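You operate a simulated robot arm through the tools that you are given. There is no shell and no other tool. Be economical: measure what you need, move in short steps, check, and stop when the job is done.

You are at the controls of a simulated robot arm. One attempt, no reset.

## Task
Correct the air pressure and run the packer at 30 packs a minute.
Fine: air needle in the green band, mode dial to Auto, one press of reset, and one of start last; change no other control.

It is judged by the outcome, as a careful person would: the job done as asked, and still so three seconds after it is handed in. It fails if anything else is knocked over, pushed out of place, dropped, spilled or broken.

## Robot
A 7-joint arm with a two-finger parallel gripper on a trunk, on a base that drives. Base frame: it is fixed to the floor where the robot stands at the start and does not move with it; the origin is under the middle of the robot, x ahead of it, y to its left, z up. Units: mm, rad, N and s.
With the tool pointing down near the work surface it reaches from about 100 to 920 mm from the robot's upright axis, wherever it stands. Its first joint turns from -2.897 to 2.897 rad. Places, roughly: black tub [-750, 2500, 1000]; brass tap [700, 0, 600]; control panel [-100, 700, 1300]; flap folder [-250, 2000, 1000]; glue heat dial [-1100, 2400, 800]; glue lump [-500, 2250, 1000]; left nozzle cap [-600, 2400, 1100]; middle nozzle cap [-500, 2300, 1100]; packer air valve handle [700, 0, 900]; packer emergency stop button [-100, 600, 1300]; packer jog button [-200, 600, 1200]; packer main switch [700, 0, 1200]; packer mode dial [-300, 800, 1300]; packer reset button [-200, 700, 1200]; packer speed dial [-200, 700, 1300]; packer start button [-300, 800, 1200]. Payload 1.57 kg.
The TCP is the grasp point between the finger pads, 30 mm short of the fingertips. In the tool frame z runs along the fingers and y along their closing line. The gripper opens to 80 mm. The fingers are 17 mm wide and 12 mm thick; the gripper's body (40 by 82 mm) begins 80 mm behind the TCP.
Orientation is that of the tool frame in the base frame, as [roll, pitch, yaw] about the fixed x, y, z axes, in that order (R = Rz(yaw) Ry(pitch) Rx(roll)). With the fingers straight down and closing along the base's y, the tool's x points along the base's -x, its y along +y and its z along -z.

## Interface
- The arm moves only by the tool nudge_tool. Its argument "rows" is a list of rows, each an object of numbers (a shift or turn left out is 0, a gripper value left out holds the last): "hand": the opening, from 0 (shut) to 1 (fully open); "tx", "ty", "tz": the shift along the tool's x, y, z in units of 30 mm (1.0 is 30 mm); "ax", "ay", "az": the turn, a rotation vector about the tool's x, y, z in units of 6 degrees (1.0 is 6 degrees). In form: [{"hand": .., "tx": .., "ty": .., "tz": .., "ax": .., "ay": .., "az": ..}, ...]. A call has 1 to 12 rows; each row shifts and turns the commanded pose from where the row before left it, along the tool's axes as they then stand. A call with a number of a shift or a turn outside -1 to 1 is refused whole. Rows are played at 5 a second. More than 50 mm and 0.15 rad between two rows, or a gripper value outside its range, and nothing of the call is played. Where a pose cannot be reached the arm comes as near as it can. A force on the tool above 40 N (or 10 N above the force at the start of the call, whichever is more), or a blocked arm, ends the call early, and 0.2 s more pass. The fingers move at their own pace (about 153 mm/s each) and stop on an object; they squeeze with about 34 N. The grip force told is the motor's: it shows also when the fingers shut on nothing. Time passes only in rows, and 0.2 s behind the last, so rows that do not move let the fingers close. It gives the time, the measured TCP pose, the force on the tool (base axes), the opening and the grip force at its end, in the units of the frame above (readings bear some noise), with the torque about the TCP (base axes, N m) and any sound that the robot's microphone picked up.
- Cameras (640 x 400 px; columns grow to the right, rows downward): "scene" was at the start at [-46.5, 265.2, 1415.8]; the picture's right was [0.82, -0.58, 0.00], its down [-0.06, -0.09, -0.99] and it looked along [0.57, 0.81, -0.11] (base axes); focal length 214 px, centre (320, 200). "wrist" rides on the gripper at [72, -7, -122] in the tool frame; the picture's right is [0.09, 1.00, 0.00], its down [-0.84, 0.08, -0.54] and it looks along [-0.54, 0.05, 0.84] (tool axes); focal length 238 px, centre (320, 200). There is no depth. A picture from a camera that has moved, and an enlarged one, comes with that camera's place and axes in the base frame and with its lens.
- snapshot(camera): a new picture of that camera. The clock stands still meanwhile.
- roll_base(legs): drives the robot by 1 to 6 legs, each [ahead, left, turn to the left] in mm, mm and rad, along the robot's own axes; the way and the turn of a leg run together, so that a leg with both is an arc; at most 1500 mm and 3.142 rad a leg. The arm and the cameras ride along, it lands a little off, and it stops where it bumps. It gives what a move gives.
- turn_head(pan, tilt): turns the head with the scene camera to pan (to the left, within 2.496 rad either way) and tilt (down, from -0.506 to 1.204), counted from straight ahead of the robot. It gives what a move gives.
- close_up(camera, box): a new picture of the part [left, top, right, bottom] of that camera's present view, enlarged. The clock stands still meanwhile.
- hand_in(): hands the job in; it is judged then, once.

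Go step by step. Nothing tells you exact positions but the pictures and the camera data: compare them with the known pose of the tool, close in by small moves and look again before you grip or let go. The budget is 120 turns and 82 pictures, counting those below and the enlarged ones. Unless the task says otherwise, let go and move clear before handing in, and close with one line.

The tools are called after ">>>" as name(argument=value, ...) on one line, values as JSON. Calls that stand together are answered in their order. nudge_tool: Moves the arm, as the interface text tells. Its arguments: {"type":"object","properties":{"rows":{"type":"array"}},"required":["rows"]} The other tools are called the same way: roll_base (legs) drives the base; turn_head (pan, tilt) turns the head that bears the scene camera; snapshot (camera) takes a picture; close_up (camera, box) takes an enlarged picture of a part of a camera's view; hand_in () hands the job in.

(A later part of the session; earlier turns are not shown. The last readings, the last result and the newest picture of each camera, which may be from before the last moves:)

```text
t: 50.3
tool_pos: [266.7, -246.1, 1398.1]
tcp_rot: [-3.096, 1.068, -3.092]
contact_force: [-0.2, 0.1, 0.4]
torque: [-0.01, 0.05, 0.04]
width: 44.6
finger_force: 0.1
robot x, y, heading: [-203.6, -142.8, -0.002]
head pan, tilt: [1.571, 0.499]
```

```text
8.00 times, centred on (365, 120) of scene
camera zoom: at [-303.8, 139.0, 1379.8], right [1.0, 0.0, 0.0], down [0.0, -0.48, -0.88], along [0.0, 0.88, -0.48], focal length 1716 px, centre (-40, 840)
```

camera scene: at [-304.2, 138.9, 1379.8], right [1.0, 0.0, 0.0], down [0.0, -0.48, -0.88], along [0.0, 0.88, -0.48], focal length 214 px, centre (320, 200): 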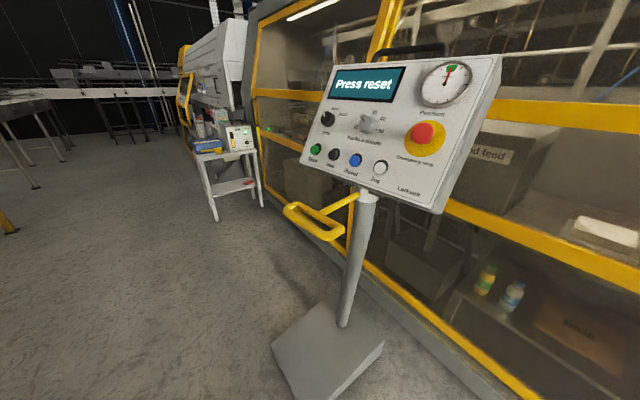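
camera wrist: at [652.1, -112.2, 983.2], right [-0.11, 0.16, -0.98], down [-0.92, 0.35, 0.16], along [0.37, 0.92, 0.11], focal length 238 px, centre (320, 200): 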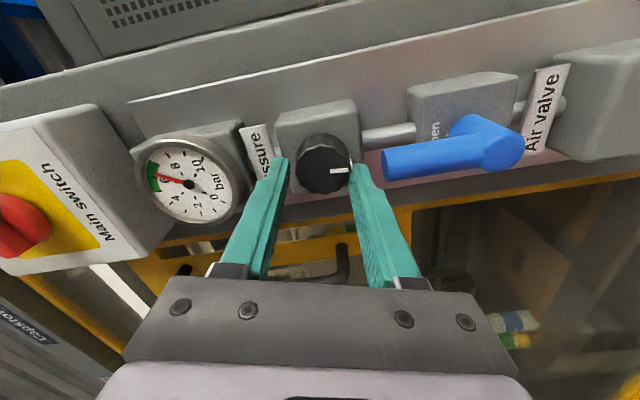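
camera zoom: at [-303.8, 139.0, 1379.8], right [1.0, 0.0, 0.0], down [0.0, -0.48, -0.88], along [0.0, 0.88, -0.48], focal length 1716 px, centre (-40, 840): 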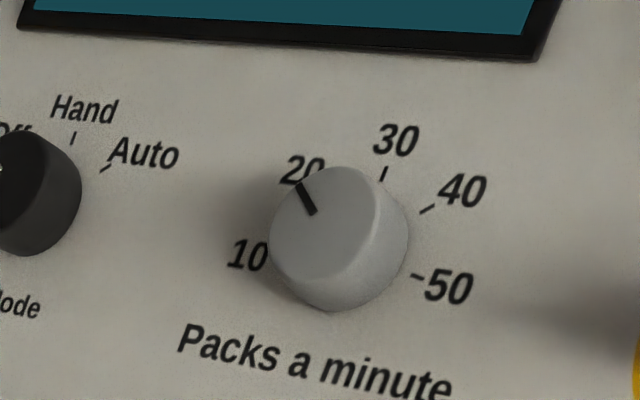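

The speed pointer seems to be at 20; I'll confirm it from the front. Driving round now: left, back, then turning to face the panel.

>>> roll_base(legs=[[0, 300, 0], [-560, 140, 0], [0, 0, 0.615]])

>>> turn_head(pan=0.0, tilt=0.3)

>>> snapshot(camera="scene")

>>> snapshot(camera="wrist")

```text
t: 54.2
tool_pos: [-91.9, 141.0, 1399.1]
tcp_rot: [-3.096, 1.068, -3.1]
contact_force: [-0.4, 0.0, 0.4]
torque: [0.0, 0.05, -0.03]
width: 44.6
finger_force: 0.0
robot x, y, heading: [-562.4, 247.2, -0.002]
head pan, tilt: [1.571, 0.499]
stopped in leg 2: the robot was blocked; the commanded pose is now the measured one
```

```text
t: 55.9
tool_pos: [-92.5, 140.4, 1399.3]
tcp_rot: [-3.095, 1.067, -3.096]
contact_force: [0.4, -0.3, -1.2]
torque: [0.02, 0.05, 0.02]
width: 44.9
finger_force: 0.0
robot x, y, heading: [-563.9, 243.5, -0.003]
head pan, tilt: [0.0, 0.3]
```

```text
44 pictures are left
camera scene: at [-567.7, 437.7, 1398.2], right [0.0, -1.0, 0.0], down [-0.3, 0.0, -0.96], along [0.96, 0.0, -0.3], focal length 214 px, centre (320, 200)
```

scene: 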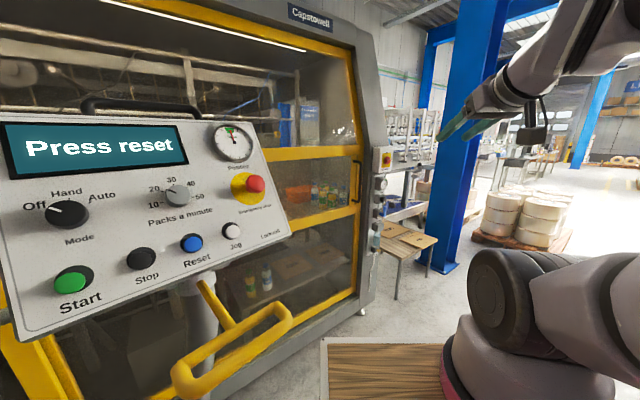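

```text
43 pictures are left
camera wrist: at [-234.1, 133.6, 1395.0], right [-0.05, 0.99, -0.1], down [-0.07, 0.1, 0.99], along [1.0, 0.05, 0.07], focal length 238 px, centre (320, 200)
```

wrist: 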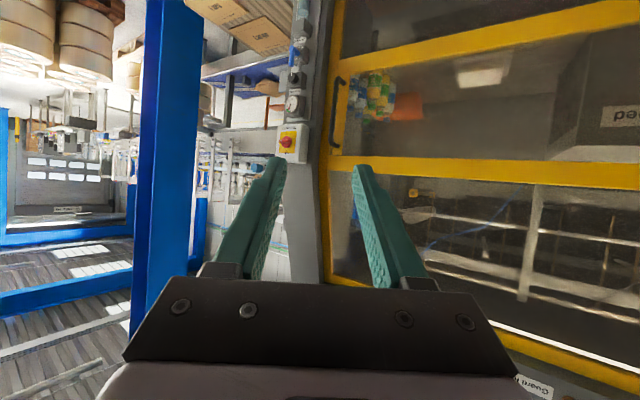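

The base was blocked again, so I'll look down to find what's touching before going on.

>>> turn_head(pan=1.2, tilt=1.1)

>>> snapshot(camera="scene")

>>> turn_head(pan=2.45, tilt=0.9)

>>> snapshot(camera="scene")

>>> turn_head(pan=-2.3, tilt=1.0)

>>> snapshot(camera="scene")

```text
t: 57.3
tool_pos: [-92.6, 139.5, 1398.2]
tcp_rot: [-3.096, 1.068, -3.097]
contact_force: [1.0, 0.0, 0.0]
torque: [-0.03, 0.0, -0.01]
width: 44.9
finger_force: 0.2
robot x, y, heading: [-561.8, 246.1, -0.007]
head pan, tilt: [1.201, 1.1]
```

```text
42 pictures are left
camera scene: at [-637.8, 496.9, 1332.1], right [0.93, -0.37, 0.0], down [-0.33, -0.83, -0.45], along [0.17, 0.42, -0.89], focal length 214 px, centre (320, 200)
```

scene: 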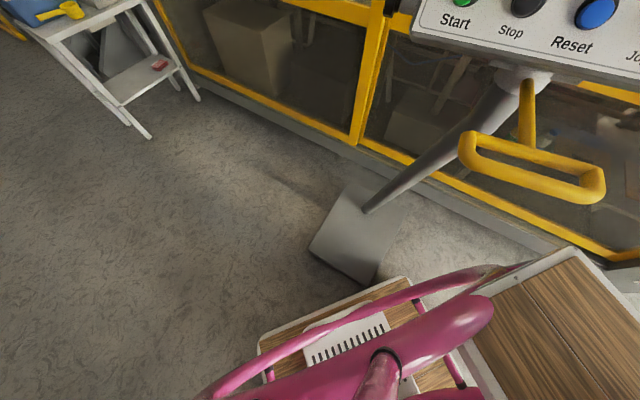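

```text
t: 58.7
tool_pos: [-92.1, 140.6, 1399.2]
tcp_rot: [-3.093, 1.07, -3.098]
contact_force: [-0.4, -0.3, 0.7]
torque: [0.0, 0.0, 0.0]
width: 44.8
finger_force: 0.0
robot x, y, heading: [-559.8, 249.0, -0.004]
head pan, tilt: [2.45, 0.901]
```

```text
41 pictures are left
camera scene: at [-718.9, 486.7, 1345.9], right [0.64, 0.77, 0.0], down [0.6, -0.5, -0.62], along [-0.48, 0.4, -0.78], focal length 214 px, centre (320, 200)
```

scene: 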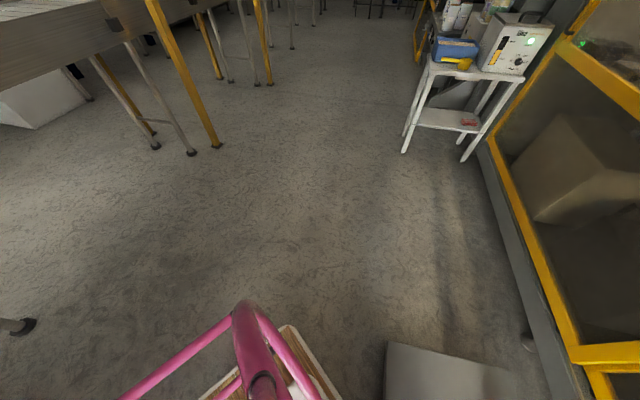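

```text
t: 62.5
tool_pos: [-93.4, 139.4, 1398.3]
tcp_rot: [-3.094, 1.069, -3.1]
contact_force: [0.4, 1.1, 0.1]
torque: [-0.01, 0.01, -0.02]
width: 44.7
finger_force: 0.1
robot x, y, heading: [-565.7, 247.3, -0.006]
head pan, tilt: [-2.3, 1.0]
```

```text
40 pictures are left
camera scene: at [-707.7, 386.5, 1338.7], right [-0.74, 0.67, 0.0], down [0.56, 0.62, -0.54], along [-0.36, -0.4, -0.84], focal length 214 px, centre (320, 200)
```

scene: 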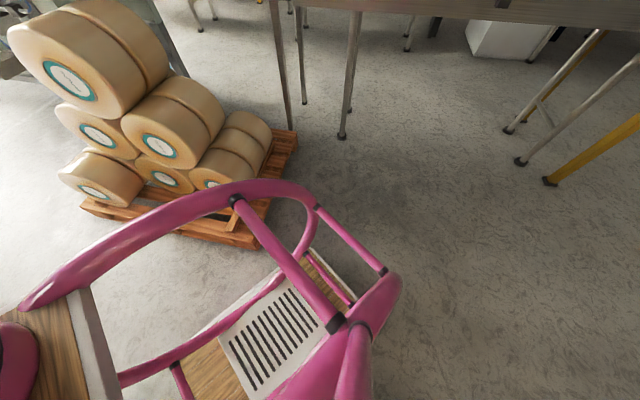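

The left side of the base was against the pedestal's floor plate, and nothing moved. I'll ease right, back off, come left, then turn to face the panel.

>>> roll_base(legs=[[0, -40, 0], [-150, 0, 0], [-60, 90, 0], [0, 0, 0.62]])

>>> turn_head(pan=-0.1, tilt=0.25)

>>> snapshot(camera="scene")

>>> snapshot(camera="wrist")

```text
t: 65.0
tool_pos: [-275.2, 140.3, 1398.9]
tcp_rot: [-3.093, 1.067, -3.109]
contact_force: [0.4, 0.8, 0.4]
torque: [-0.02, 0.0, 0.0]
width: 44.8
finger_force: 0.0
robot x, y, heading: [-741.4, 251.7, -0.016]
head pan, tilt: [-2.3, 1.0]
stopped in leg 3: the robot was blocked; the commanded pose is now the measured one
```

```text
t: 67.0
tool_pos: [-276.2, 139.5, 1398.8]
tcp_rot: [-3.093, 1.07, -3.111]
contact_force: [0.0, -0.2, -0.3]
torque: [-0.02, -0.02, 0.0]
width: 44.7
finger_force: 0.1
robot x, y, heading: [-744.7, 251.3, -0.015]
head pan, tilt: [-0.099, 0.25]
```

```text
39 pictures are left
camera scene: at [-747.1, 433.6, 1402.9], right [-0.12, -0.99, 0.0], down [-0.25, 0.03, -0.97], along [0.96, -0.11, -0.25], focal length 214 px, centre (320, 200)
```

scene: 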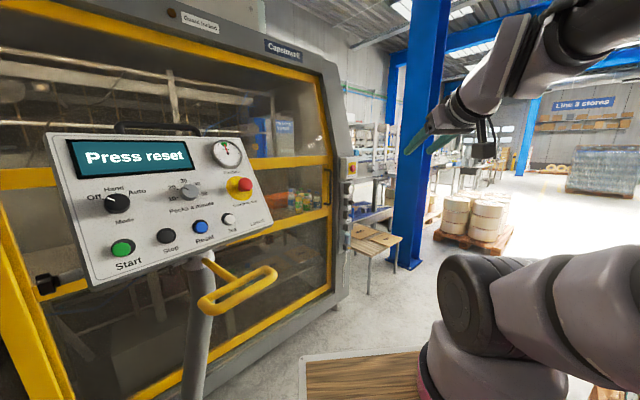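

```text
38 pictures are left
camera wrist: at [-416.4, 135.4, 1395.2], right [-0.03, 0.99, -0.1], down [-0.07, 0.1, 0.99], along [1.0, 0.04, 0.07], focal length 238 px, centre (320, 200)
```

wrist: 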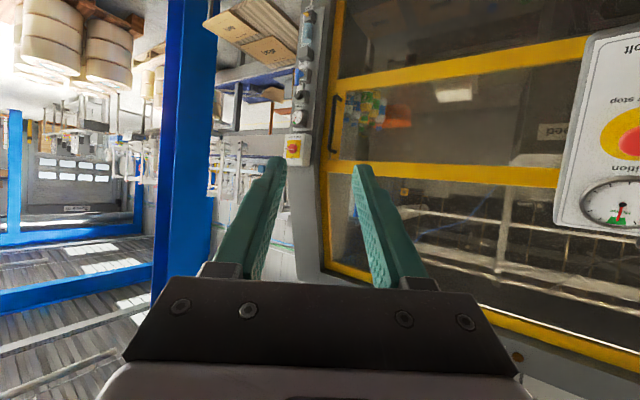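

The base's front-left corner is catching the floor plate. I'll back off 110 mm, turn there, then approach.

>>> roll_base(legs=[[-20, -30, 0], [-100, 20, 0], [0, 0, 0.63], [110, 0, 0]])

>>> turn_head(pan=-0.15, tilt=0.25)

>>> snapshot(camera="scene")

>>> snapshot(camera="wrist")

```text
t: 71.2
tool_pos: [-328.1, 496.1, 1398.5]
tcp_rot: [-3.091, 1.068, -2.474]
contact_force: [-0.2, -0.6, 0.2]
torque: [0.02, 0.0, 0.01]
width: 44.8
finger_force: 0.0
robot x, y, heading: [-771.5, 311.2, 0.618]
head pan, tilt: [-0.099, 0.25]
```

```text
t: 71.8
tool_pos: [-329.1, 496.6, 1399.8]
tcp_rot: [-3.092, 1.068, -2.473]
contact_force: [0.3, -0.4, 0.2]
torque: [0.01, 0.0, -0.01]
width: 44.8
finger_force: 0.1
robot x, y, heading: [-773.1, 309.9, 0.616]
head pan, tilt: [-0.15, 0.25]
```

```text
37 pictures are left
camera scene: at [-881.0, 448.3, 1402.9], right [0.45, -0.89, 0.0], down [-0.22, -0.11, -0.97], along [0.86, 0.44, -0.25], focal length 214 px, centre (320, 200)
```

scene: 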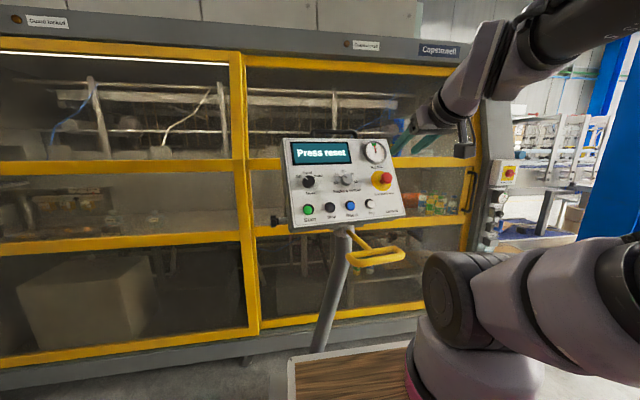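

```text
36 pictures are left
camera wrist: at [-439.6, 409.0, 1395.2], right [-0.62, 0.78, -0.1], down [-0.12, 0.04, 0.99], along [0.78, 0.62, 0.07], focal length 238 px, centre (320, 200)
```

wrist: 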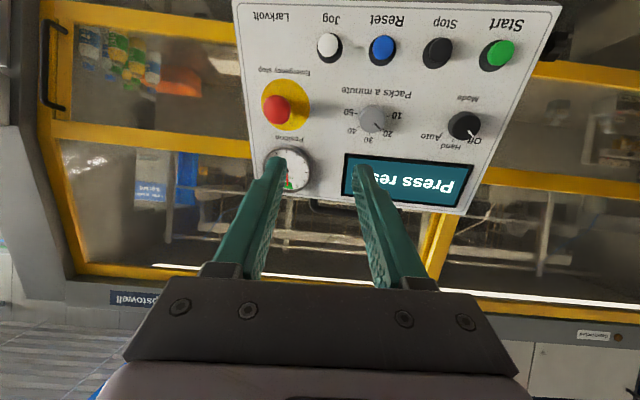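

Well positioned now. I'll zoom in on the panel with both cameras.

>>> close_up(camera="scene", box=[276, 130, 412, 232])

>>> close_up(camera="wrist", box=[330, 0, 550, 150])

```text
3.92 times, centred on (344, 181) of scene
camera zoom: at [-881.0, 448.3, 1402.9], right [0.45, -0.89, 0.0], down [-0.22, -0.11, -0.97], along [0.86, 0.44, -0.25], focal length 841 px, centre (226, 274)
```

zoom: 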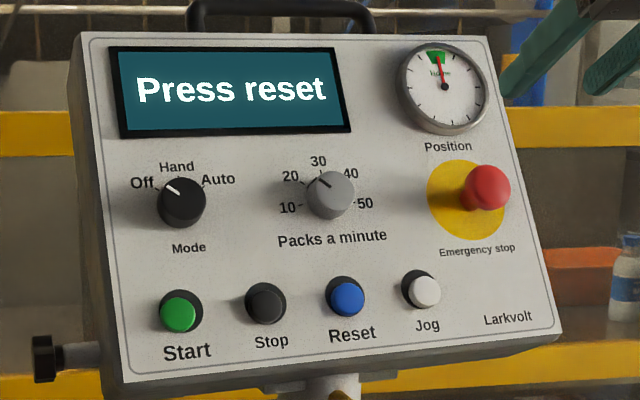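

```text
2.67 times, centred on (440, 75) of wrist
camera zoom: at [-439.6, 409.0, 1395.2], right [-0.62, 0.78, -0.1], down [-0.12, 0.04, 0.99], along [0.78, 0.62, 0.07], focal length 636 px, centre (0, 533)
```

zoom: 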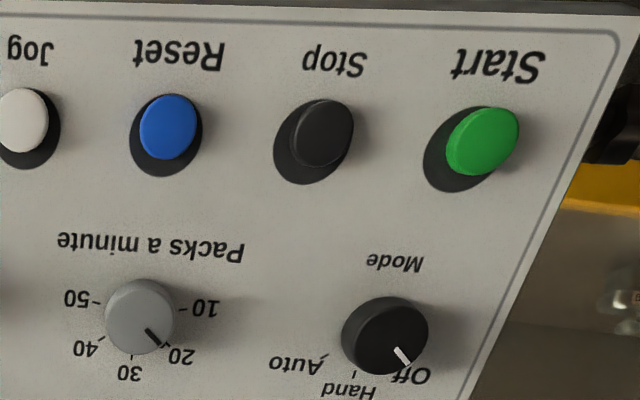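

The controls triangulate well: mode knob front [-288,785,1289], speed [-194,690,1289], start [-324,770,1207], reset [-220,666,1206], and the panel faces yaw 45°, tilted about 30°. The speed dial does point at 20, so it has to go to 30 to give the 30 packs asked for. I'll line up with the mode knob first.

>>> nudge_tool(rows=[{"ax": -0.73, "ay": 0.08, "az": -0.4}, {"ax": -0.73, "ay": 0.08, "az": -0.4}, {"ty": 0.97, "tz": 0.5, "tx": -0.1}, {"ty": 0.97, "tz": 0.5, "tx": -0.1}, {"ty": 0.97, "tz": 0.5, "tx": -0.1}, {"ty": 0.97, "tz": 0.5, "tx": -0.1}, {"ty": 0.97, "tz": 0.5, "tx": -0.1}, {"ty": 0.97, "tz": 0.5, "tx": -0.1}])

>>> nudge_tool(rows=[{"az": -0.95, "hand": 0.8}, {"az": -0.95}, {"az": -0.95}, {"az": -0.95}, {"az": -0.95}, {"az": -0.95}, {"az": -0.95}, {"az": -0.95}])

>>> snapshot(camera="wrist")

```text
t: 73.6
tool_pos: [-390.3, 680.7, 1363.9]
tcp_rot: [-3.1, 1.047, -2.306]
contact_force: [0.3, -0.3, -0.4]
torque: [0.03, -0.01, 0.02]
width: 44.9
finger_force: 0.1
robot x, y, heading: [-775.1, 308.7, 0.621]
head pan, tilt: [-0.15, 0.25]
```

```text
t: 75.4
tool_pos: [-392.8, 680.0, 1364.9]
tcp_rot: [-2.237, 0.63, -1.218]
contact_force: [-0.7, -0.3, 0.7]
torque: [0.01, -0.03, 0.01]
width: 64.1
finger_force: 0.1
robot x, y, heading: [-773.4, 304.2, 0.62]
head pan, tilt: [-0.15, 0.25]
```

```text
33 pictures are left
camera wrist: at [-442.5, 550.0, 1388.9], right [-0.71, 0.15, -0.69], down [-0.62, 0.32, 0.71], along [0.33, 0.94, -0.13], focal length 238 px, centre (320, 200)
```

wrist: 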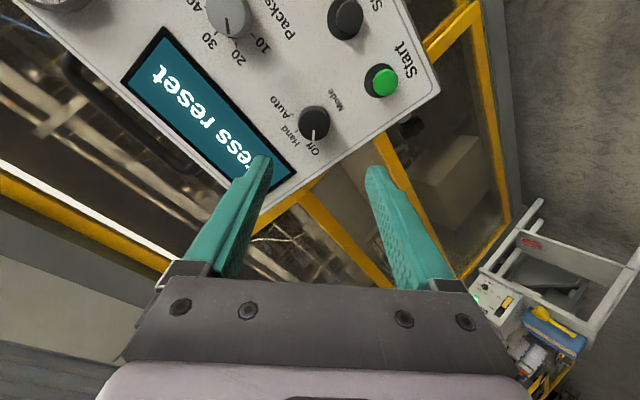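

Tool axis now matches the panel normal, with the knob about 166 mm ahead. Approaching 100 mm with small lateral corrections, then checking.

>>> nudge_tool(rows=[{"tz": 0.8, "tx": -0.12, "ty": -0.12}, {"tz": 0.8, "tx": -0.12, "ty": -0.12}, {"tz": 0.8}, {"tz": 0.9}])

>>> snapshot(camera="wrist")

>>> close_up(camera="scene", box=[256, 120, 416, 240])

```text
t: 76.4
tool_pos: [-329.2, 744.5, 1324.9]
tcp_rot: [-2.237, 0.632, -1.22]
contact_force: [-0.4, -0.3, -0.3]
torque: [0.03, 0.06, 0.0]
width: 63.9
finger_force: 0.0
robot x, y, heading: [-775.7, 311.9, 0.62]
head pan, tilt: [-0.15, 0.25]
```

```text
32 pictures are left
camera wrist: at [-378.9, 614.5, 1347.9], right [-0.71, 0.15, -0.69], down [-0.62, 0.32, 0.72], along [0.33, 0.94, -0.13], focal length 238 px, centre (320, 200)
```

wrist: 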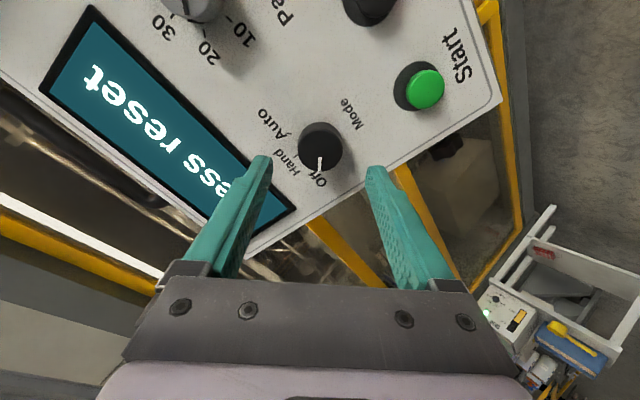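

```text
3.33 times, centred on (336, 180) of scene
camera zoom: at [-881.2, 447.8, 1402.9], right [0.45, -0.89, 0.0], down [-0.22, -0.11, -0.97], along [0.86, 0.44, -0.25], focal length 715 px, centre (267, 267)
```

zoom: 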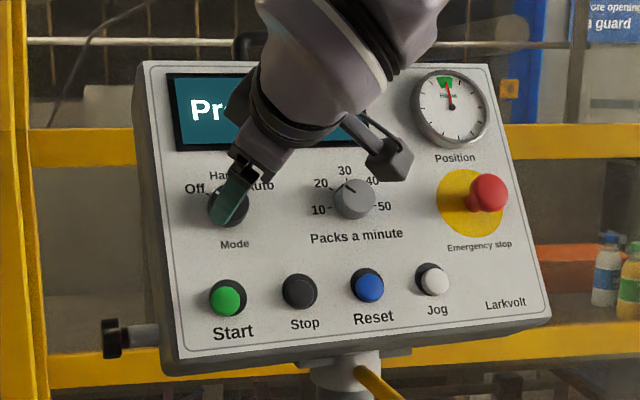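

Centred within 1 mm. Advance 48 mm and close.

>>> nudge_tool(rows=[{"tz": 0.8}, {"tz": 0.5}, {"tz": 0.3}, {"hand": 0}, {"hand": 0}, {"hand": 0}])

>>> snapshot(camera="wrist")

```text
t: 77.8
tool_pos: [-299.5, 773.6, 1300.5]
tcp_rot: [-2.24, 0.632, -1.221]
contact_force: [3.9, 1.5, -6.1]
torque: [0.11, 0.05, 0.18]
width: 38.8
finger_force: 44.1
robot x, y, heading: [-770.3, 309.7, 0.616]
head pan, tilt: [-0.15, 0.25]
```

```text
30 pictures are left
camera wrist: at [-349.0, 644.5, 1323.4], right [-0.71, 0.15, -0.69], down [-0.62, 0.32, 0.72], along [0.33, 0.94, -0.13], focal length 238 px, centre (320, 200)
```

wrist: 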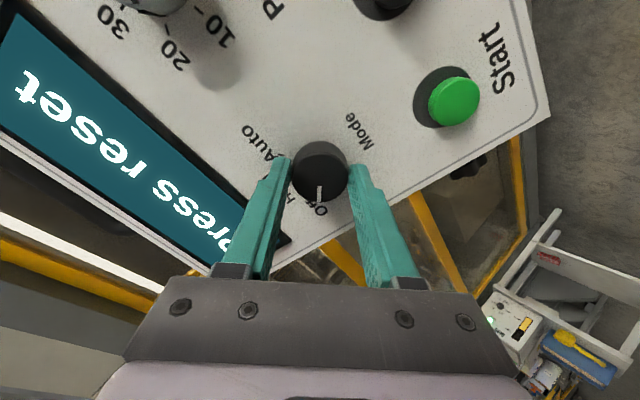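

Good grip at 38.8 mm. Turning clockwise 60° and checking.

>>> nudge_tool(rows=[{"az": 0.8}, {"az": 0.8}, {"az": 0.8}, {"az": 0.8}, {"az": 0.8}, {"az": 0.8}, {"az": 0.8}, {"az": 0.8}, {"az": 0.8}, {"az": 0.8}, {"az": 0.8}, {"az": 0.8}])

>>> snapshot(camera="wrist")

>>> close_up(camera="scene", box=[276, 130, 412, 232])

```text
t: 80.4
tool_pos: [-300.3, 774.7, 1299.6]
tcp_rot: [2.834, 1.017, -2.711]
contact_force: [-14.1, 8.0, -30.1]
torque: [-0.44, 0.73, 0.44]
width: 38.8
finger_force: 44.0
robot x, y, heading: [-770.0, 311.3, 0.621]
head pan, tilt: [-0.15, 0.25]
```

```text
29 pictures are left
camera wrist: at [-405.3, 680.6, 1299.4], right [-0.67, 0.74, 0.08], down [0.02, -0.09, 1.0], along [0.74, 0.67, 0.04], focal length 238 px, centre (320, 200)
```

wrist: 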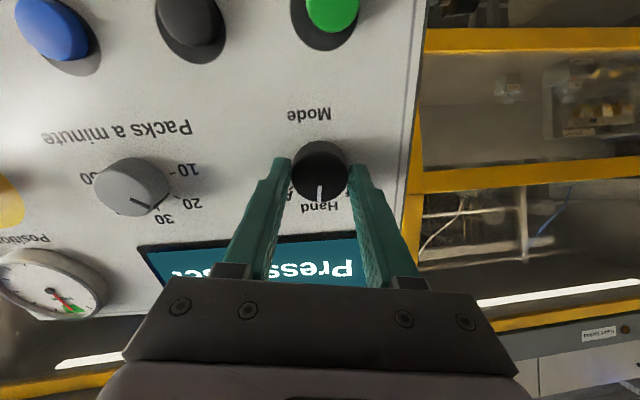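

```text
3.92 times, centred on (344, 181) of scene
camera zoom: at [-881.2, 449.4, 1402.8], right [0.45, -0.89, 0.0], down [-0.22, -0.11, -0.97], along [0.86, 0.44, -0.25], focal length 841 px, centre (226, 274)
```

zoom: 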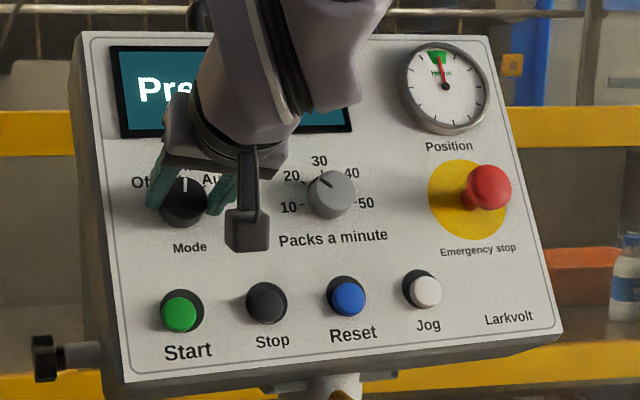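

The pointer is around Hand now. I'll ease the sideways load and turn about 42° more to Auto.

>>> nudge_tool(rows=[{"tx": 0.06, "ty": 0.03}, {"az": 0.8}, {"az": 0.8}, {"az": 0.8}, {"az": 0.8}, {"az": 0.8}, {"tx": 0.03, "az": 0.8}, {"az": 0.8}, {"az": 0.8}, {"az": 0.6}])

>>> snapshot(camera="wrist")

>>> close_up(camera="scene", box=[276, 130, 412, 232])

```text
t: 82.6
tool_pos: [-301.0, 776.0, 1300.8]
tcp_rot: [2.195, 0.556, 2.72]
contact_force: [2.0, 13.4, 11.6]
torque: [0.46, -0.01, 0.46]
width: 38.7
finger_force: 44.0
robot x, y, heading: [-771.0, 309.1, 0.623]
head pan, tilt: [-0.15, 0.25]
```

```text
27 pictures are left
camera wrist: at [-430.7, 722.0, 1318.9], right [-0.22, 0.74, 0.64], down [0.3, -0.57, 0.76], along [0.93, 0.36, -0.1], focal length 238 px, centre (320, 200)
```

wrist: 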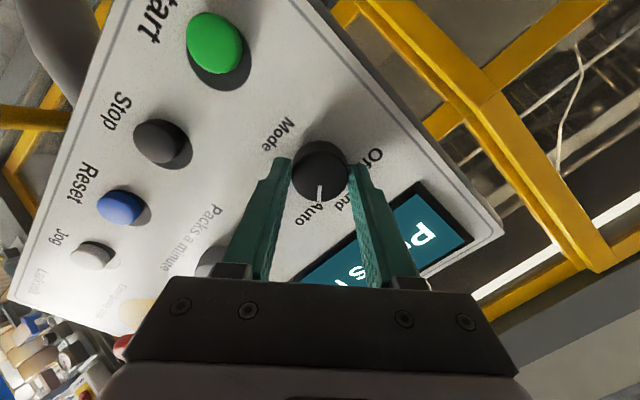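

```text
3.92 times, centred on (344, 181) of scene
camera zoom: at [-881.1, 448.9, 1402.9], right [0.45, -0.89, 0.0], down [-0.22, -0.11, -0.97], along [0.86, 0.44, -0.25], focal length 841 px, centre (226, 274)
```

zoom: 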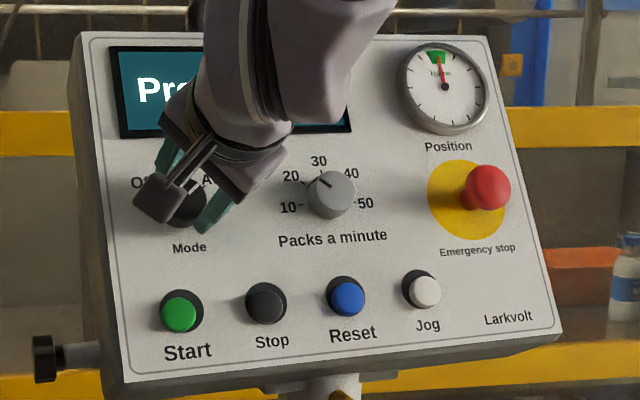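

The pointer appears to be at Auto. Releasing, backing off and checking.

>>> nudge_tool(rows=[{"hand": 0.8}, {"hand": 0.8}, {"tz": -0.5}, {"tz": -0.8}, {"tz": -0.8}])

>>> close_up(camera="wrist", box=[180, 40, 420, 190])

```text
t: 83.8
tool_pos: [-340.5, 735.6, 1331.3]
tcp_rot: [2.201, 0.556, 2.725]
contact_force: [0.3, 0.0, -0.7]
torque: [0.0, 0.03, 0.01]
width: 64.0
finger_force: 0.0
robot x, y, heading: [-769.9, 310.3, 0.617]
head pan, tilt: [-0.15, 0.25]
```

```text
2.67 times, centred on (300, 115) of wrist
camera zoom: at [-469.4, 682.4, 1349.9], right [-0.22, 0.74, 0.64], down [0.31, -0.57, 0.76], along [0.93, 0.36, -0.1], focal length 636 px, centre (373, 427)
```

zoom: 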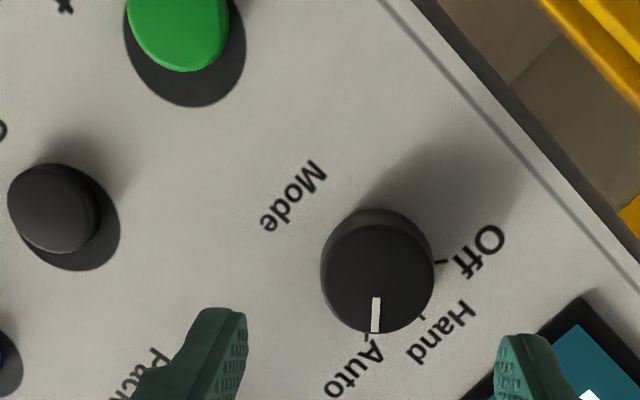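

Mode is exactly on Auto. Next is the speed dial: turn the wrist back 72°, then shift across to it.

>>> nudge_tool(rows=[{"az": -1, "tz": -0.2}, {"az": -1, "tz": -0.2}, {"az": -1, "tz": -0.2}, {"az": -1}, {"az": -1}, {"az": -1}, {"az": -1}, {"az": -1}, {"az": -1}, {"az": -1}, {"az": -1}, {"az": -1}])

```text
t: 86.4
tool_pos: [-351.3, 725.5, 1339.8]
tcp_rot: [-2.617, 0.954, -1.736]
contact_force: [-0.2, -0.1, -0.2]
torque: [-0.03, 0.04, 0.01]
width: 64.1
finger_force: 0.1
robot x, y, heading: [-775.8, 306.7, 0.62]
head pan, tilt: [-0.15, 0.25]
```

Moving sideways onto the speed dial's axis and partway in.

>>> nudge_tool(rows=[{"tx": 0.31, "ty": -0.855}, {"tx": 0.31, "ty": -0.855}, {"tx": 0.31, "ty": -0.855}, {"tx": 0.31, "ty": -0.855}, {"tx": 0.31, "ty": -0.855}, {"tz": 0.6}, {"tz": 0.6}])

>>> snapshot(camera="wrist")

```text
t: 88.0
tool_pos: [-232.3, 649.7, 1320.4]
tcp_rot: [-2.617, 0.957, -1.739]
contact_force: [-0.4, 0.1, 0.6]
torque: [0.01, -0.01, 0.0]
width: 63.9
finger_force: 0.1
robot x, y, heading: [-774.6, 308.7, 0.621]
head pan, tilt: [-0.15, 0.25]
```

```text
24 pictures are left
camera wrist: at [-309.7, 531.7, 1325.3], right [-0.79, 0.49, -0.36], down [-0.31, 0.18, 0.93], along [0.53, 0.85, 0.01], focal length 238 px, centre (320, 200)
```

wrist: 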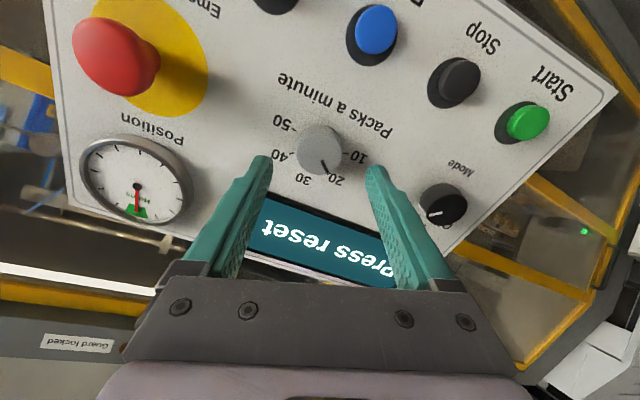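

Centred within about 1 mm. Advance 44 mm and grip the speed dial.

>>> nudge_tool(rows=[{"tz": 0.8, "tx": -0.03}, {"tz": 0.4}, {"tz": 0.27}, {"hand": 0}, {"hand": 0}, {"hand": 0}])

>>> close_up(camera="wrist", box=[220, 80, 420, 205])

```text
t: 89.4
tool_pos: [-206.0, 676.5, 1298.9]
tcp_rot: [-2.618, 0.957, -1.739]
contact_force: [10.0, -1.6, 1.1]
torque: [0.01, -0.22, -0.28]
width: 38.1
finger_force: 43.8
robot x, y, heading: [-772.9, 309.0, 0.62]
head pan, tilt: [-0.15, 0.25]
```

```text
3.20 times, centred on (320, 142) of wrist
camera zoom: at [-281.9, 559.6, 1303.9], right [-0.79, 0.49, -0.36], down [-0.31, 0.19, 0.93], along [0.53, 0.85, 0.01], focal length 763 px, centre (320, 384)
```

zoom: 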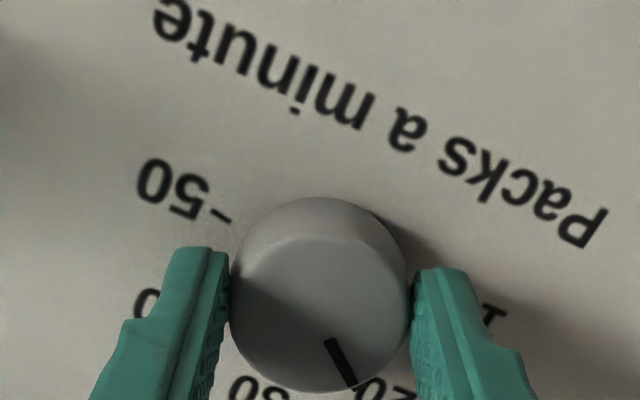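

Firm grip at 38.1 mm. Turning clockwise about 42°, then checking.

>>> nudge_tool(rows=[{"az": 0.7}, {"az": 0.7}, {"az": 0.7}, {"az": 0.7}, {"az": 0.7}, {"az": 0.7}, {"az": 0.7}, {"az": 0.7}, {"az": 0.7}, {"az": 0.7}])

>>> close_up(camera="wrist", box=[220, 80, 420, 205])

>>> close_up(camera="scene", box=[300, 150, 390, 210])

```text
t: 91.6
tool_pos: [-206.0, 679.7, 1299.4]
tcp_rot: [2.554, 0.929, -3.046]
contact_force: [0.6, 10.2, 6.0]
torque: [0.3, -0.06, 0.29]
width: 38.4
finger_force: 44.4
robot x, y, heading: [-771.2, 309.6, 0.62]
head pan, tilt: [-0.15, 0.25]
```

```text
3.20 times, centred on (320, 142) of wrist
camera zoom: at [-320.6, 595.7, 1300.9], right [-0.57, 0.78, 0.26], down [0.13, -0.23, 0.97], along [0.81, 0.59, 0.03], focal length 763 px, centre (320, 384)
```

zoom: 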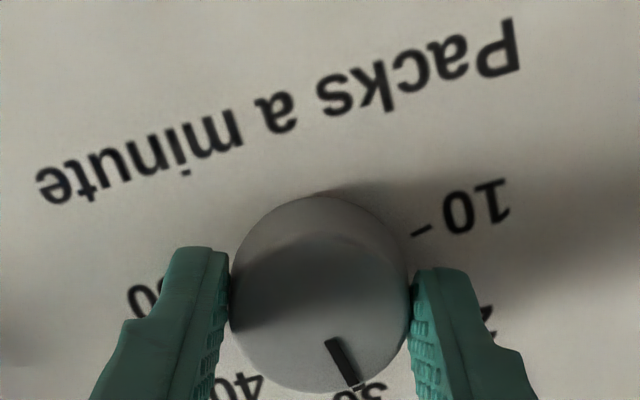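

```text
6.67 times, centred on (345, 180) of scene
camera zoom: at [-881.2, 448.7, 1402.9], right [0.45, -0.89, 0.0], down [-0.22, -0.11, -0.97], along [0.86, 0.44, -0.25], focal length 1430 px, centre (153, 333)
```

zoom: 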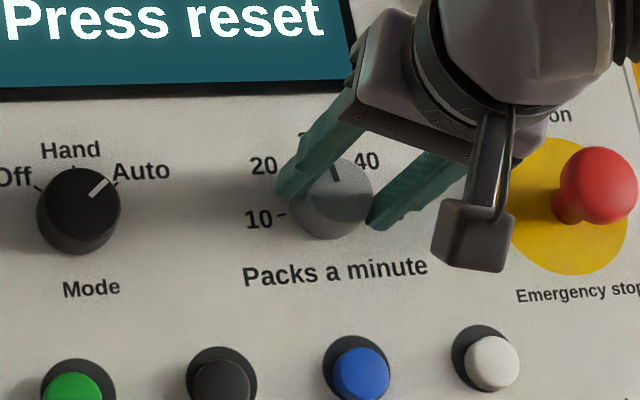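

Close to 30. I'll release and back off for a clear look at the pointer and ticks.

>>> nudge_tool(rows=[{"hand": 0.8}, {"hand": 0.8}, {"tz": -0.5}, {"tz": -0.8}, {"tz": -0.7}])

>>> close_up(camera="wrist", box=[240, 80, 400, 180])

```text
t: 92.8
tool_pos: [-242.3, 642.1, 1330.2]
tcp_rot: [2.555, 0.926, -3.048]
contact_force: [1.0, -0.3, -0.5]
torque: [0.02, 0.01, -0.02]
width: 64.2
finger_force: 0.0
robot x, y, heading: [-772.6, 305.7, 0.62]
head pan, tilt: [-0.15, 0.25]
```

```text
4.00 times, centred on (320, 130) of wrist
camera zoom: at [-356.7, 558.4, 1330.9], right [-0.57, 0.78, 0.26], down [0.13, -0.22, 0.97], along [0.81, 0.59, 0.03], focal length 953 px, centre (320, 480)
```

zoom: 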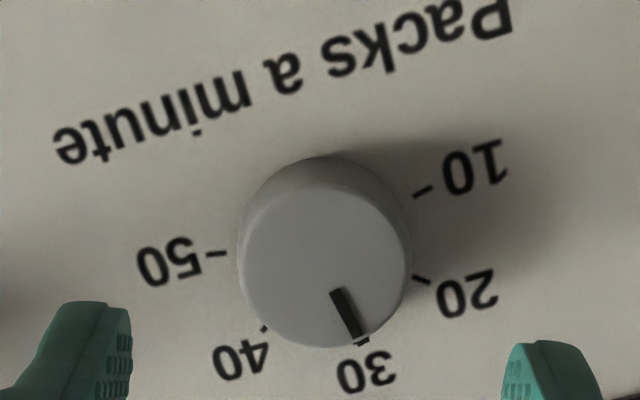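

Speed pointer is right on the 30 tick. I'll close the fingers and line up in front of the blue Reset button.

>>> nudge_tool(rows=[{"hand": 0}, {"tx": 0.94, "ty": -0.378}, {"tx": 0.94, "ty": -0.378}, {"tx": 0.94, "ty": -0.378}, {"tz": 0.6}, {"tz": 0.6}])

>>> snapshot(camera="wrist")

>>> close_up(camera="scene", box=[276, 130, 412, 232])

```text
t: 94.2
tool_pos: [-220.1, 663.9, 1293.4]
tcp_rot: [2.553, 0.929, -3.048]
contact_force: [-0.5, -0.4, 0.2]
torque: [0.05, -0.01, -0.02]
width: 0.0
finger_force: 21.3
out of reach, approached as far as the arm can: row 2, 3, 4
robot x, y, heading: [-771.9, 311.0, 0.619]
head pan, tilt: [-0.15, 0.25]
```

```text
19 pictures are left
camera wrist: at [-334.7, 579.3, 1293.8], right [-0.57, 0.78, 0.26], down [0.13, -0.23, 0.97], along [0.81, 0.59, 0.03], focal length 238 px, centre (320, 200)
```

wrist: 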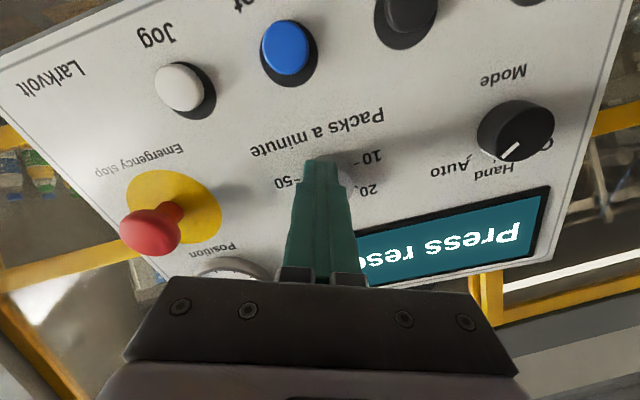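

```text
3.92 times, centred on (344, 181) of scene
camera zoom: at [-881.2, 448.0, 1402.9], right [0.45, -0.89, 0.0], down [-0.22, -0.11, -0.97], along [0.86, 0.44, -0.25], focal length 841 px, centre (226, 274)
```

zoom: 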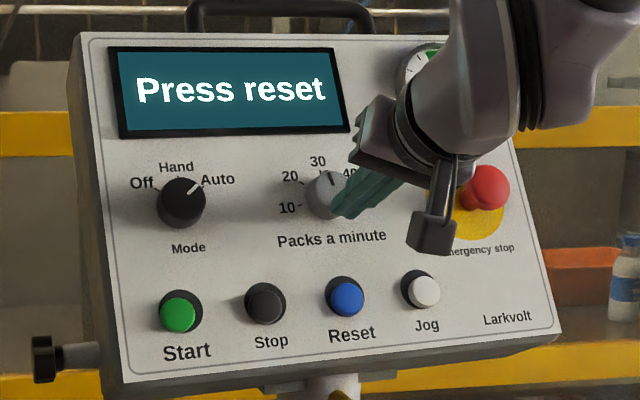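

The arm can't go lower from this stance and the tip is just in front of the speed dial. I'll retreat first, then move the base back about 120 mm for better reach.

>>> nudge_tool(rows=[{"tz": -0.8}, {"tz": -0.8}, {"tz": -0.8}])

>>> roll_base(legs=[[-120, 0, 0]])

```text
t: 95.0
tool_pos: [-262.4, 620.4, 1332.2]
tcp_rot: [2.558, 0.923, -3.044]
contact_force: [0.4, -0.1, 0.7]
torque: [0.01, 0.01, 0.02]
width: 0.0
finger_force: 20.5
out of reach, approached as far as the arm can: row 3
robot x, y, heading: [-772.3, 308.3, 0.614]
head pan, tilt: [-0.15, 0.25]
```

```text
t: 96.2
tool_pos: [-361.7, 548.5, 1332.0]
tcp_rot: [2.558, 0.925, -3.046]
contact_force: [-0.5, 0.1, 0.3]
torque: [0.0, 0.01, 0.0]
width: 0.0
finger_force: 22.2
robot x, y, heading: [-874.3, 238.8, 0.617]
head pan, tilt: [-0.15, 0.25]
```

Base is back. Reset is now 222 mm ahead along the tool axis with small offsets, so I'll approach to a short standoff.

>>> nudge_tool(rows=[{"tz": 0.9, "tx": 0.16, "ty": -0.38}, {"tz": 0.9, "tx": 0.16, "ty": -0.38}, {"tz": 0.9}, {"tz": 0.9}, {"tz": 0.9}, {"tz": 0.6}])

>>> snapshot(camera="wrist")

>>> snapshot(camera="scene")

```text
t: 97.6
tool_pos: [-260.7, 625.1, 1244.0]
tcp_rot: [2.557, 0.925, -3.048]
contact_force: [-0.9, 0.2, 0.4]
torque: [0.0, 0.02, -0.01]
width: 0.0
finger_force: 21.1
out of reach, approached as far as the arm can: row 1
robot x, y, heading: [-872.8, 236.5, 0.616]
head pan, tilt: [-0.15, 0.25]
```

```text
17 pictures are left
camera wrist: at [-373.8, 542.0, 1245.3], right [-0.57, 0.78, 0.26], down [0.13, -0.22, 0.97], along [0.81, 0.58, 0.03], focal length 238 px, centre (320, 200)
```

wrist: 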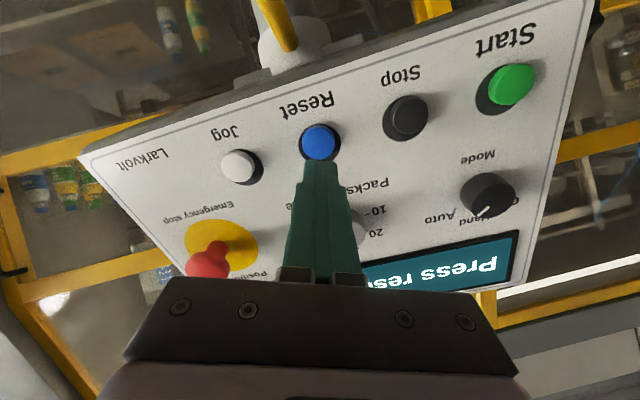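

```text
16 pictures are left
camera scene: at [-980.9, 376.9, 1402.9], right [0.45, -0.89, 0.0], down [-0.22, -0.11, -0.97], along [0.86, 0.44, -0.25], focal length 214 px, centre (320, 200)
```

scene: 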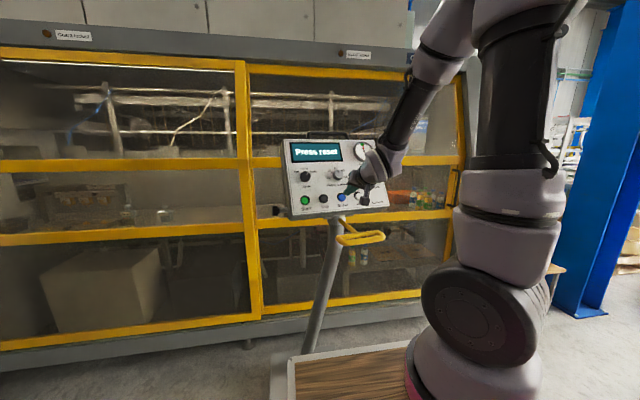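

Reset re-measures within 1 mm and the fingertip gap is about 40 mm. I'll correct 5 mm laterally, close to near contact, then press in small steps.

>>> nudge_tool(rows=[{"tx": 0.17, "ty": -0.06, "tz": 0.4}, {"tz": 0.4}, {"tz": 0.4}])

>>> nudge_tool(rows=[{"tz": 0.1}, {"tz": 0.1}, {"tz": 0.1}])

>>> snapshot(camera="wrist")

```text
t: 98.4
tool_pos: [-240.0, 646.5, 1220.0]
tcp_rot: [2.56, 0.927, -3.047]
contact_force: [-0.6, 0.3, -0.6]
torque: [0.01, -0.03, 0.0]
width: 0.0
finger_force: 21.5
robot x, y, heading: [-877.5, 240.7, 0.616]
head pan, tilt: [-0.15, 0.25]
```

```text
t: 99.2
tool_pos: [-235.6, 651.4, 1217.0]
tcp_rot: [2.557, 0.927, -3.045]
contact_force: [-10.9, -8.1, 7.7]
torque: [0.05, 0.02, 0.02]
width: 0.0
finger_force: 21.6
robot x, y, heading: [-871.6, 237.1, 0.618]
head pan, tilt: [-0.15, 0.25]
heard: click
```

```text
15 pictures are left
camera wrist: at [-349.5, 568.0, 1218.3], right [-0.57, 0.78, 0.26], down [0.13, -0.22, 0.97], along [0.81, 0.59, 0.03], focal length 238 px, centre (320, 200)
```

wrist: 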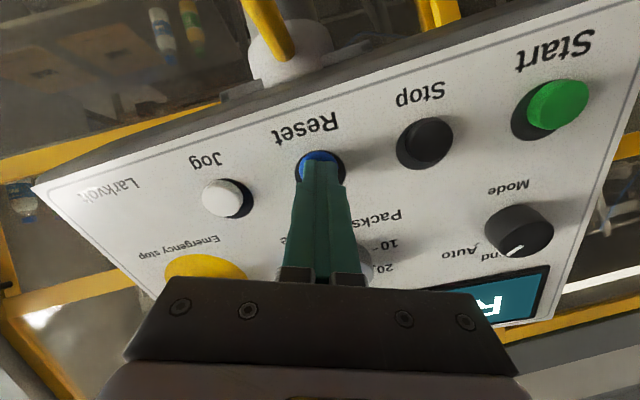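

A click was heard and the display changed (it begins with "R"). I'll retreat and read it.

>>> nudge_tool(rows=[{"tz": -0.4}, {"tz": -0.8}, {"tz": -0.8}])

>>> close_up(camera="scene", box=[276, 125, 396, 215])

```text
t: 100.0
tool_pos: [-271.3, 616.2, 1246.6]
tcp_rot: [2.559, 0.924, -3.046]
contact_force: [0.1, 0.4, -0.1]
torque: [-0.01, -0.04, 0.0]
width: 0.0
finger_force: 21.1
robot x, y, heading: [-873.4, 239.7, 0.618]
head pan, tilt: [-0.15, 0.25]
```

```text
4.44 times, centred on (336, 170) of scene
camera zoom: at [-980.3, 377.7, 1402.9], right [0.45, -0.89, 0.0], down [-0.22, -0.11, -0.97], along [0.86, 0.44, -0.25], focal length 953 px, centre (249, 333)
```

zoom: 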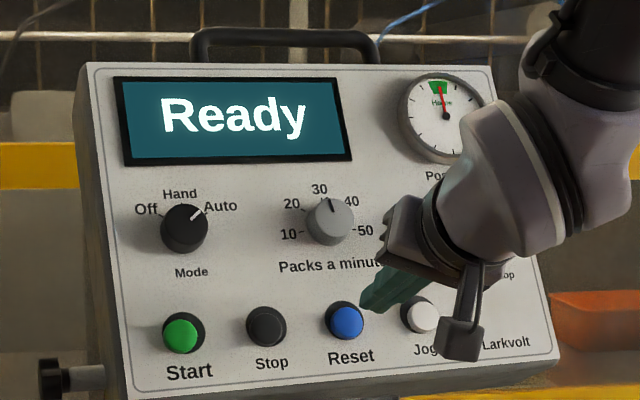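

The display says "Ready". Shifting across to the green Start button.

>>> nudge_tool(rows=[{"tx": 0.366, "ty": 0.903}, {"tx": 0.366, "ty": 0.903}, {"tx": 0.366, "ty": 0.903}, {"tx": 0.366, "ty": 0.903}, {"tx": 0.366, "ty": 0.903}, {"tz": 0.5}])

>>> snapshot(camera="wrist")

```text
t: 101.4
tool_pos: [-365.4, 727.6, 1239.7]
tcp_rot: [2.559, 0.925, -3.044]
contact_force: [-0.8, -0.6, 1.1]
torque: [0.02, 0.02, -0.01]
width: 0.0
finger_force: 21.5
robot x, y, heading: [-874.8, 238.1, 0.62]
head pan, tilt: [-0.15, 0.25]
```

```text
13 pictures are left
camera wrist: at [-479.7, 645.0, 1241.7], right [-0.57, 0.78, 0.26], down [0.13, -0.22, 0.97], along [0.81, 0.59, 0.02], focal length 238 px, centre (320, 200)
```

wrist: 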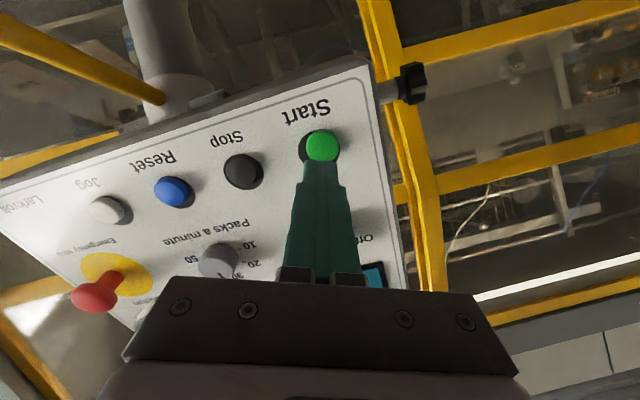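

Aligned: 5 mm down and 3 mm left to correct, and a gap of about 37 mm. Close in, then one press in small steps.

>>> nudge_tool(rows=[{"tx": 0.15, "ty": 0.08, "tz": 0.4}, {"tz": 0.4}, {"tz": 0.3}])

>>> nudge_tool(rows=[{"tz": 0.1}, {"tz": 0.1}, {"tz": 0.1}])

```text
t: 102.2
tool_pos: [-349.5, 751.0, 1219.0]
tcp_rot: [2.558, 0.926, -3.046]
contact_force: [0.8, 0.1, 0.1]
torque: [0.02, 0.01, -0.01]
width: 0.0
finger_force: 20.9
robot x, y, heading: [-873.7, 240.6, 0.619]
head pan, tilt: [-0.15, 0.25]
```

```text
t: 103.0
tool_pos: [-343.7, 756.0, 1216.6]
tcp_rot: [2.556, 0.925, -3.046]
contact_force: [-1.3, -3.2, 1.3]
torque: [0.03, 0.0, -0.01]
width: 0.0
finger_force: 20.6
robot x, y, heading: [-871.4, 237.9, 0.616]
head pan, tilt: [-0.15, 0.25]
heard: click
```

A click was heard. Checking the display before I withdraw.

>>> close_up(camera="scene", box=[276, 125, 396, 215])

```text
4.44 times, centred on (336, 170) of scene
camera zoom: at [-980.8, 377.1, 1402.9], right [0.45, -0.89, 0.0], down [-0.22, -0.11, -0.97], along [0.86, 0.44, -0.25], focal length 953 px, centre (249, 333)
```

zoom: 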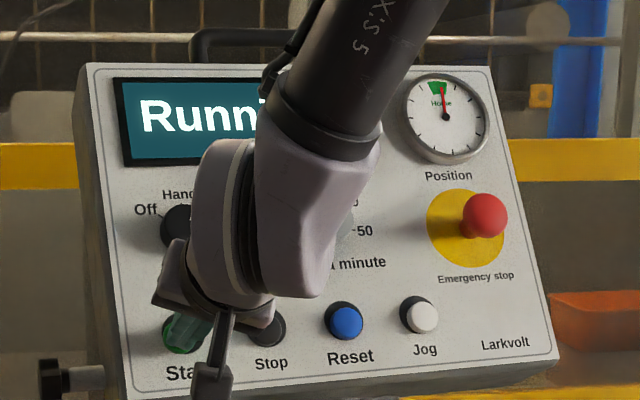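

It shows "Running". I'll withdraw straight back and look again.

>>> nudge_tool(rows=[{"tz": -0.4}, {"tz": -0.8}, {"tz": -1}, {"tz": -1}, {"tz": -1}, {"tz": -1}])

>>> close_up(camera="scene", box=[276, 125, 396, 215])

>>> snapshot(camera="scene")

```text
t: 104.4
tool_pos: [-439.1, 661.0, 1293.0]
tcp_rot: [2.561, 0.925, -3.043]
contact_force: [0.0, 0.6, 0.0]
torque: [-0.04, 0.0, -0.01]
width: 0.0
finger_force: 21.5
robot x, y, heading: [-869.5, 236.6, 0.619]
head pan, tilt: [-0.15, 0.25]
```

```text
4.44 times, centred on (336, 170) of scene
camera zoom: at [-980.1, 377.7, 1402.9], right [0.45, -0.89, 0.0], down [-0.22, -0.11, -0.97], along [0.86, 0.44, -0.25], focal length 953 px, centre (249, 333)
```

zoom: 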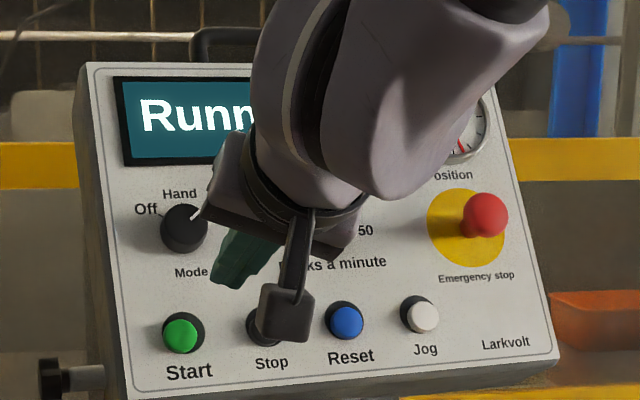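

```text
10 pictures are left
camera scene: at [-980.1, 377.7, 1402.9], right [0.45, -0.89, 0.0], down [-0.22, -0.11, -0.97], along [0.86, 0.44, -0.25], focal length 214 px, centre (320, 200)
```

scene: 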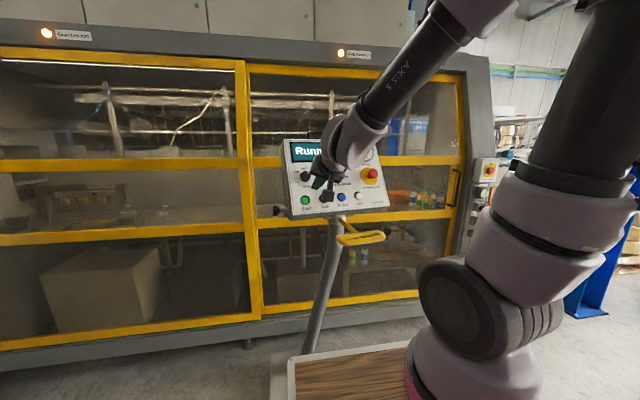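

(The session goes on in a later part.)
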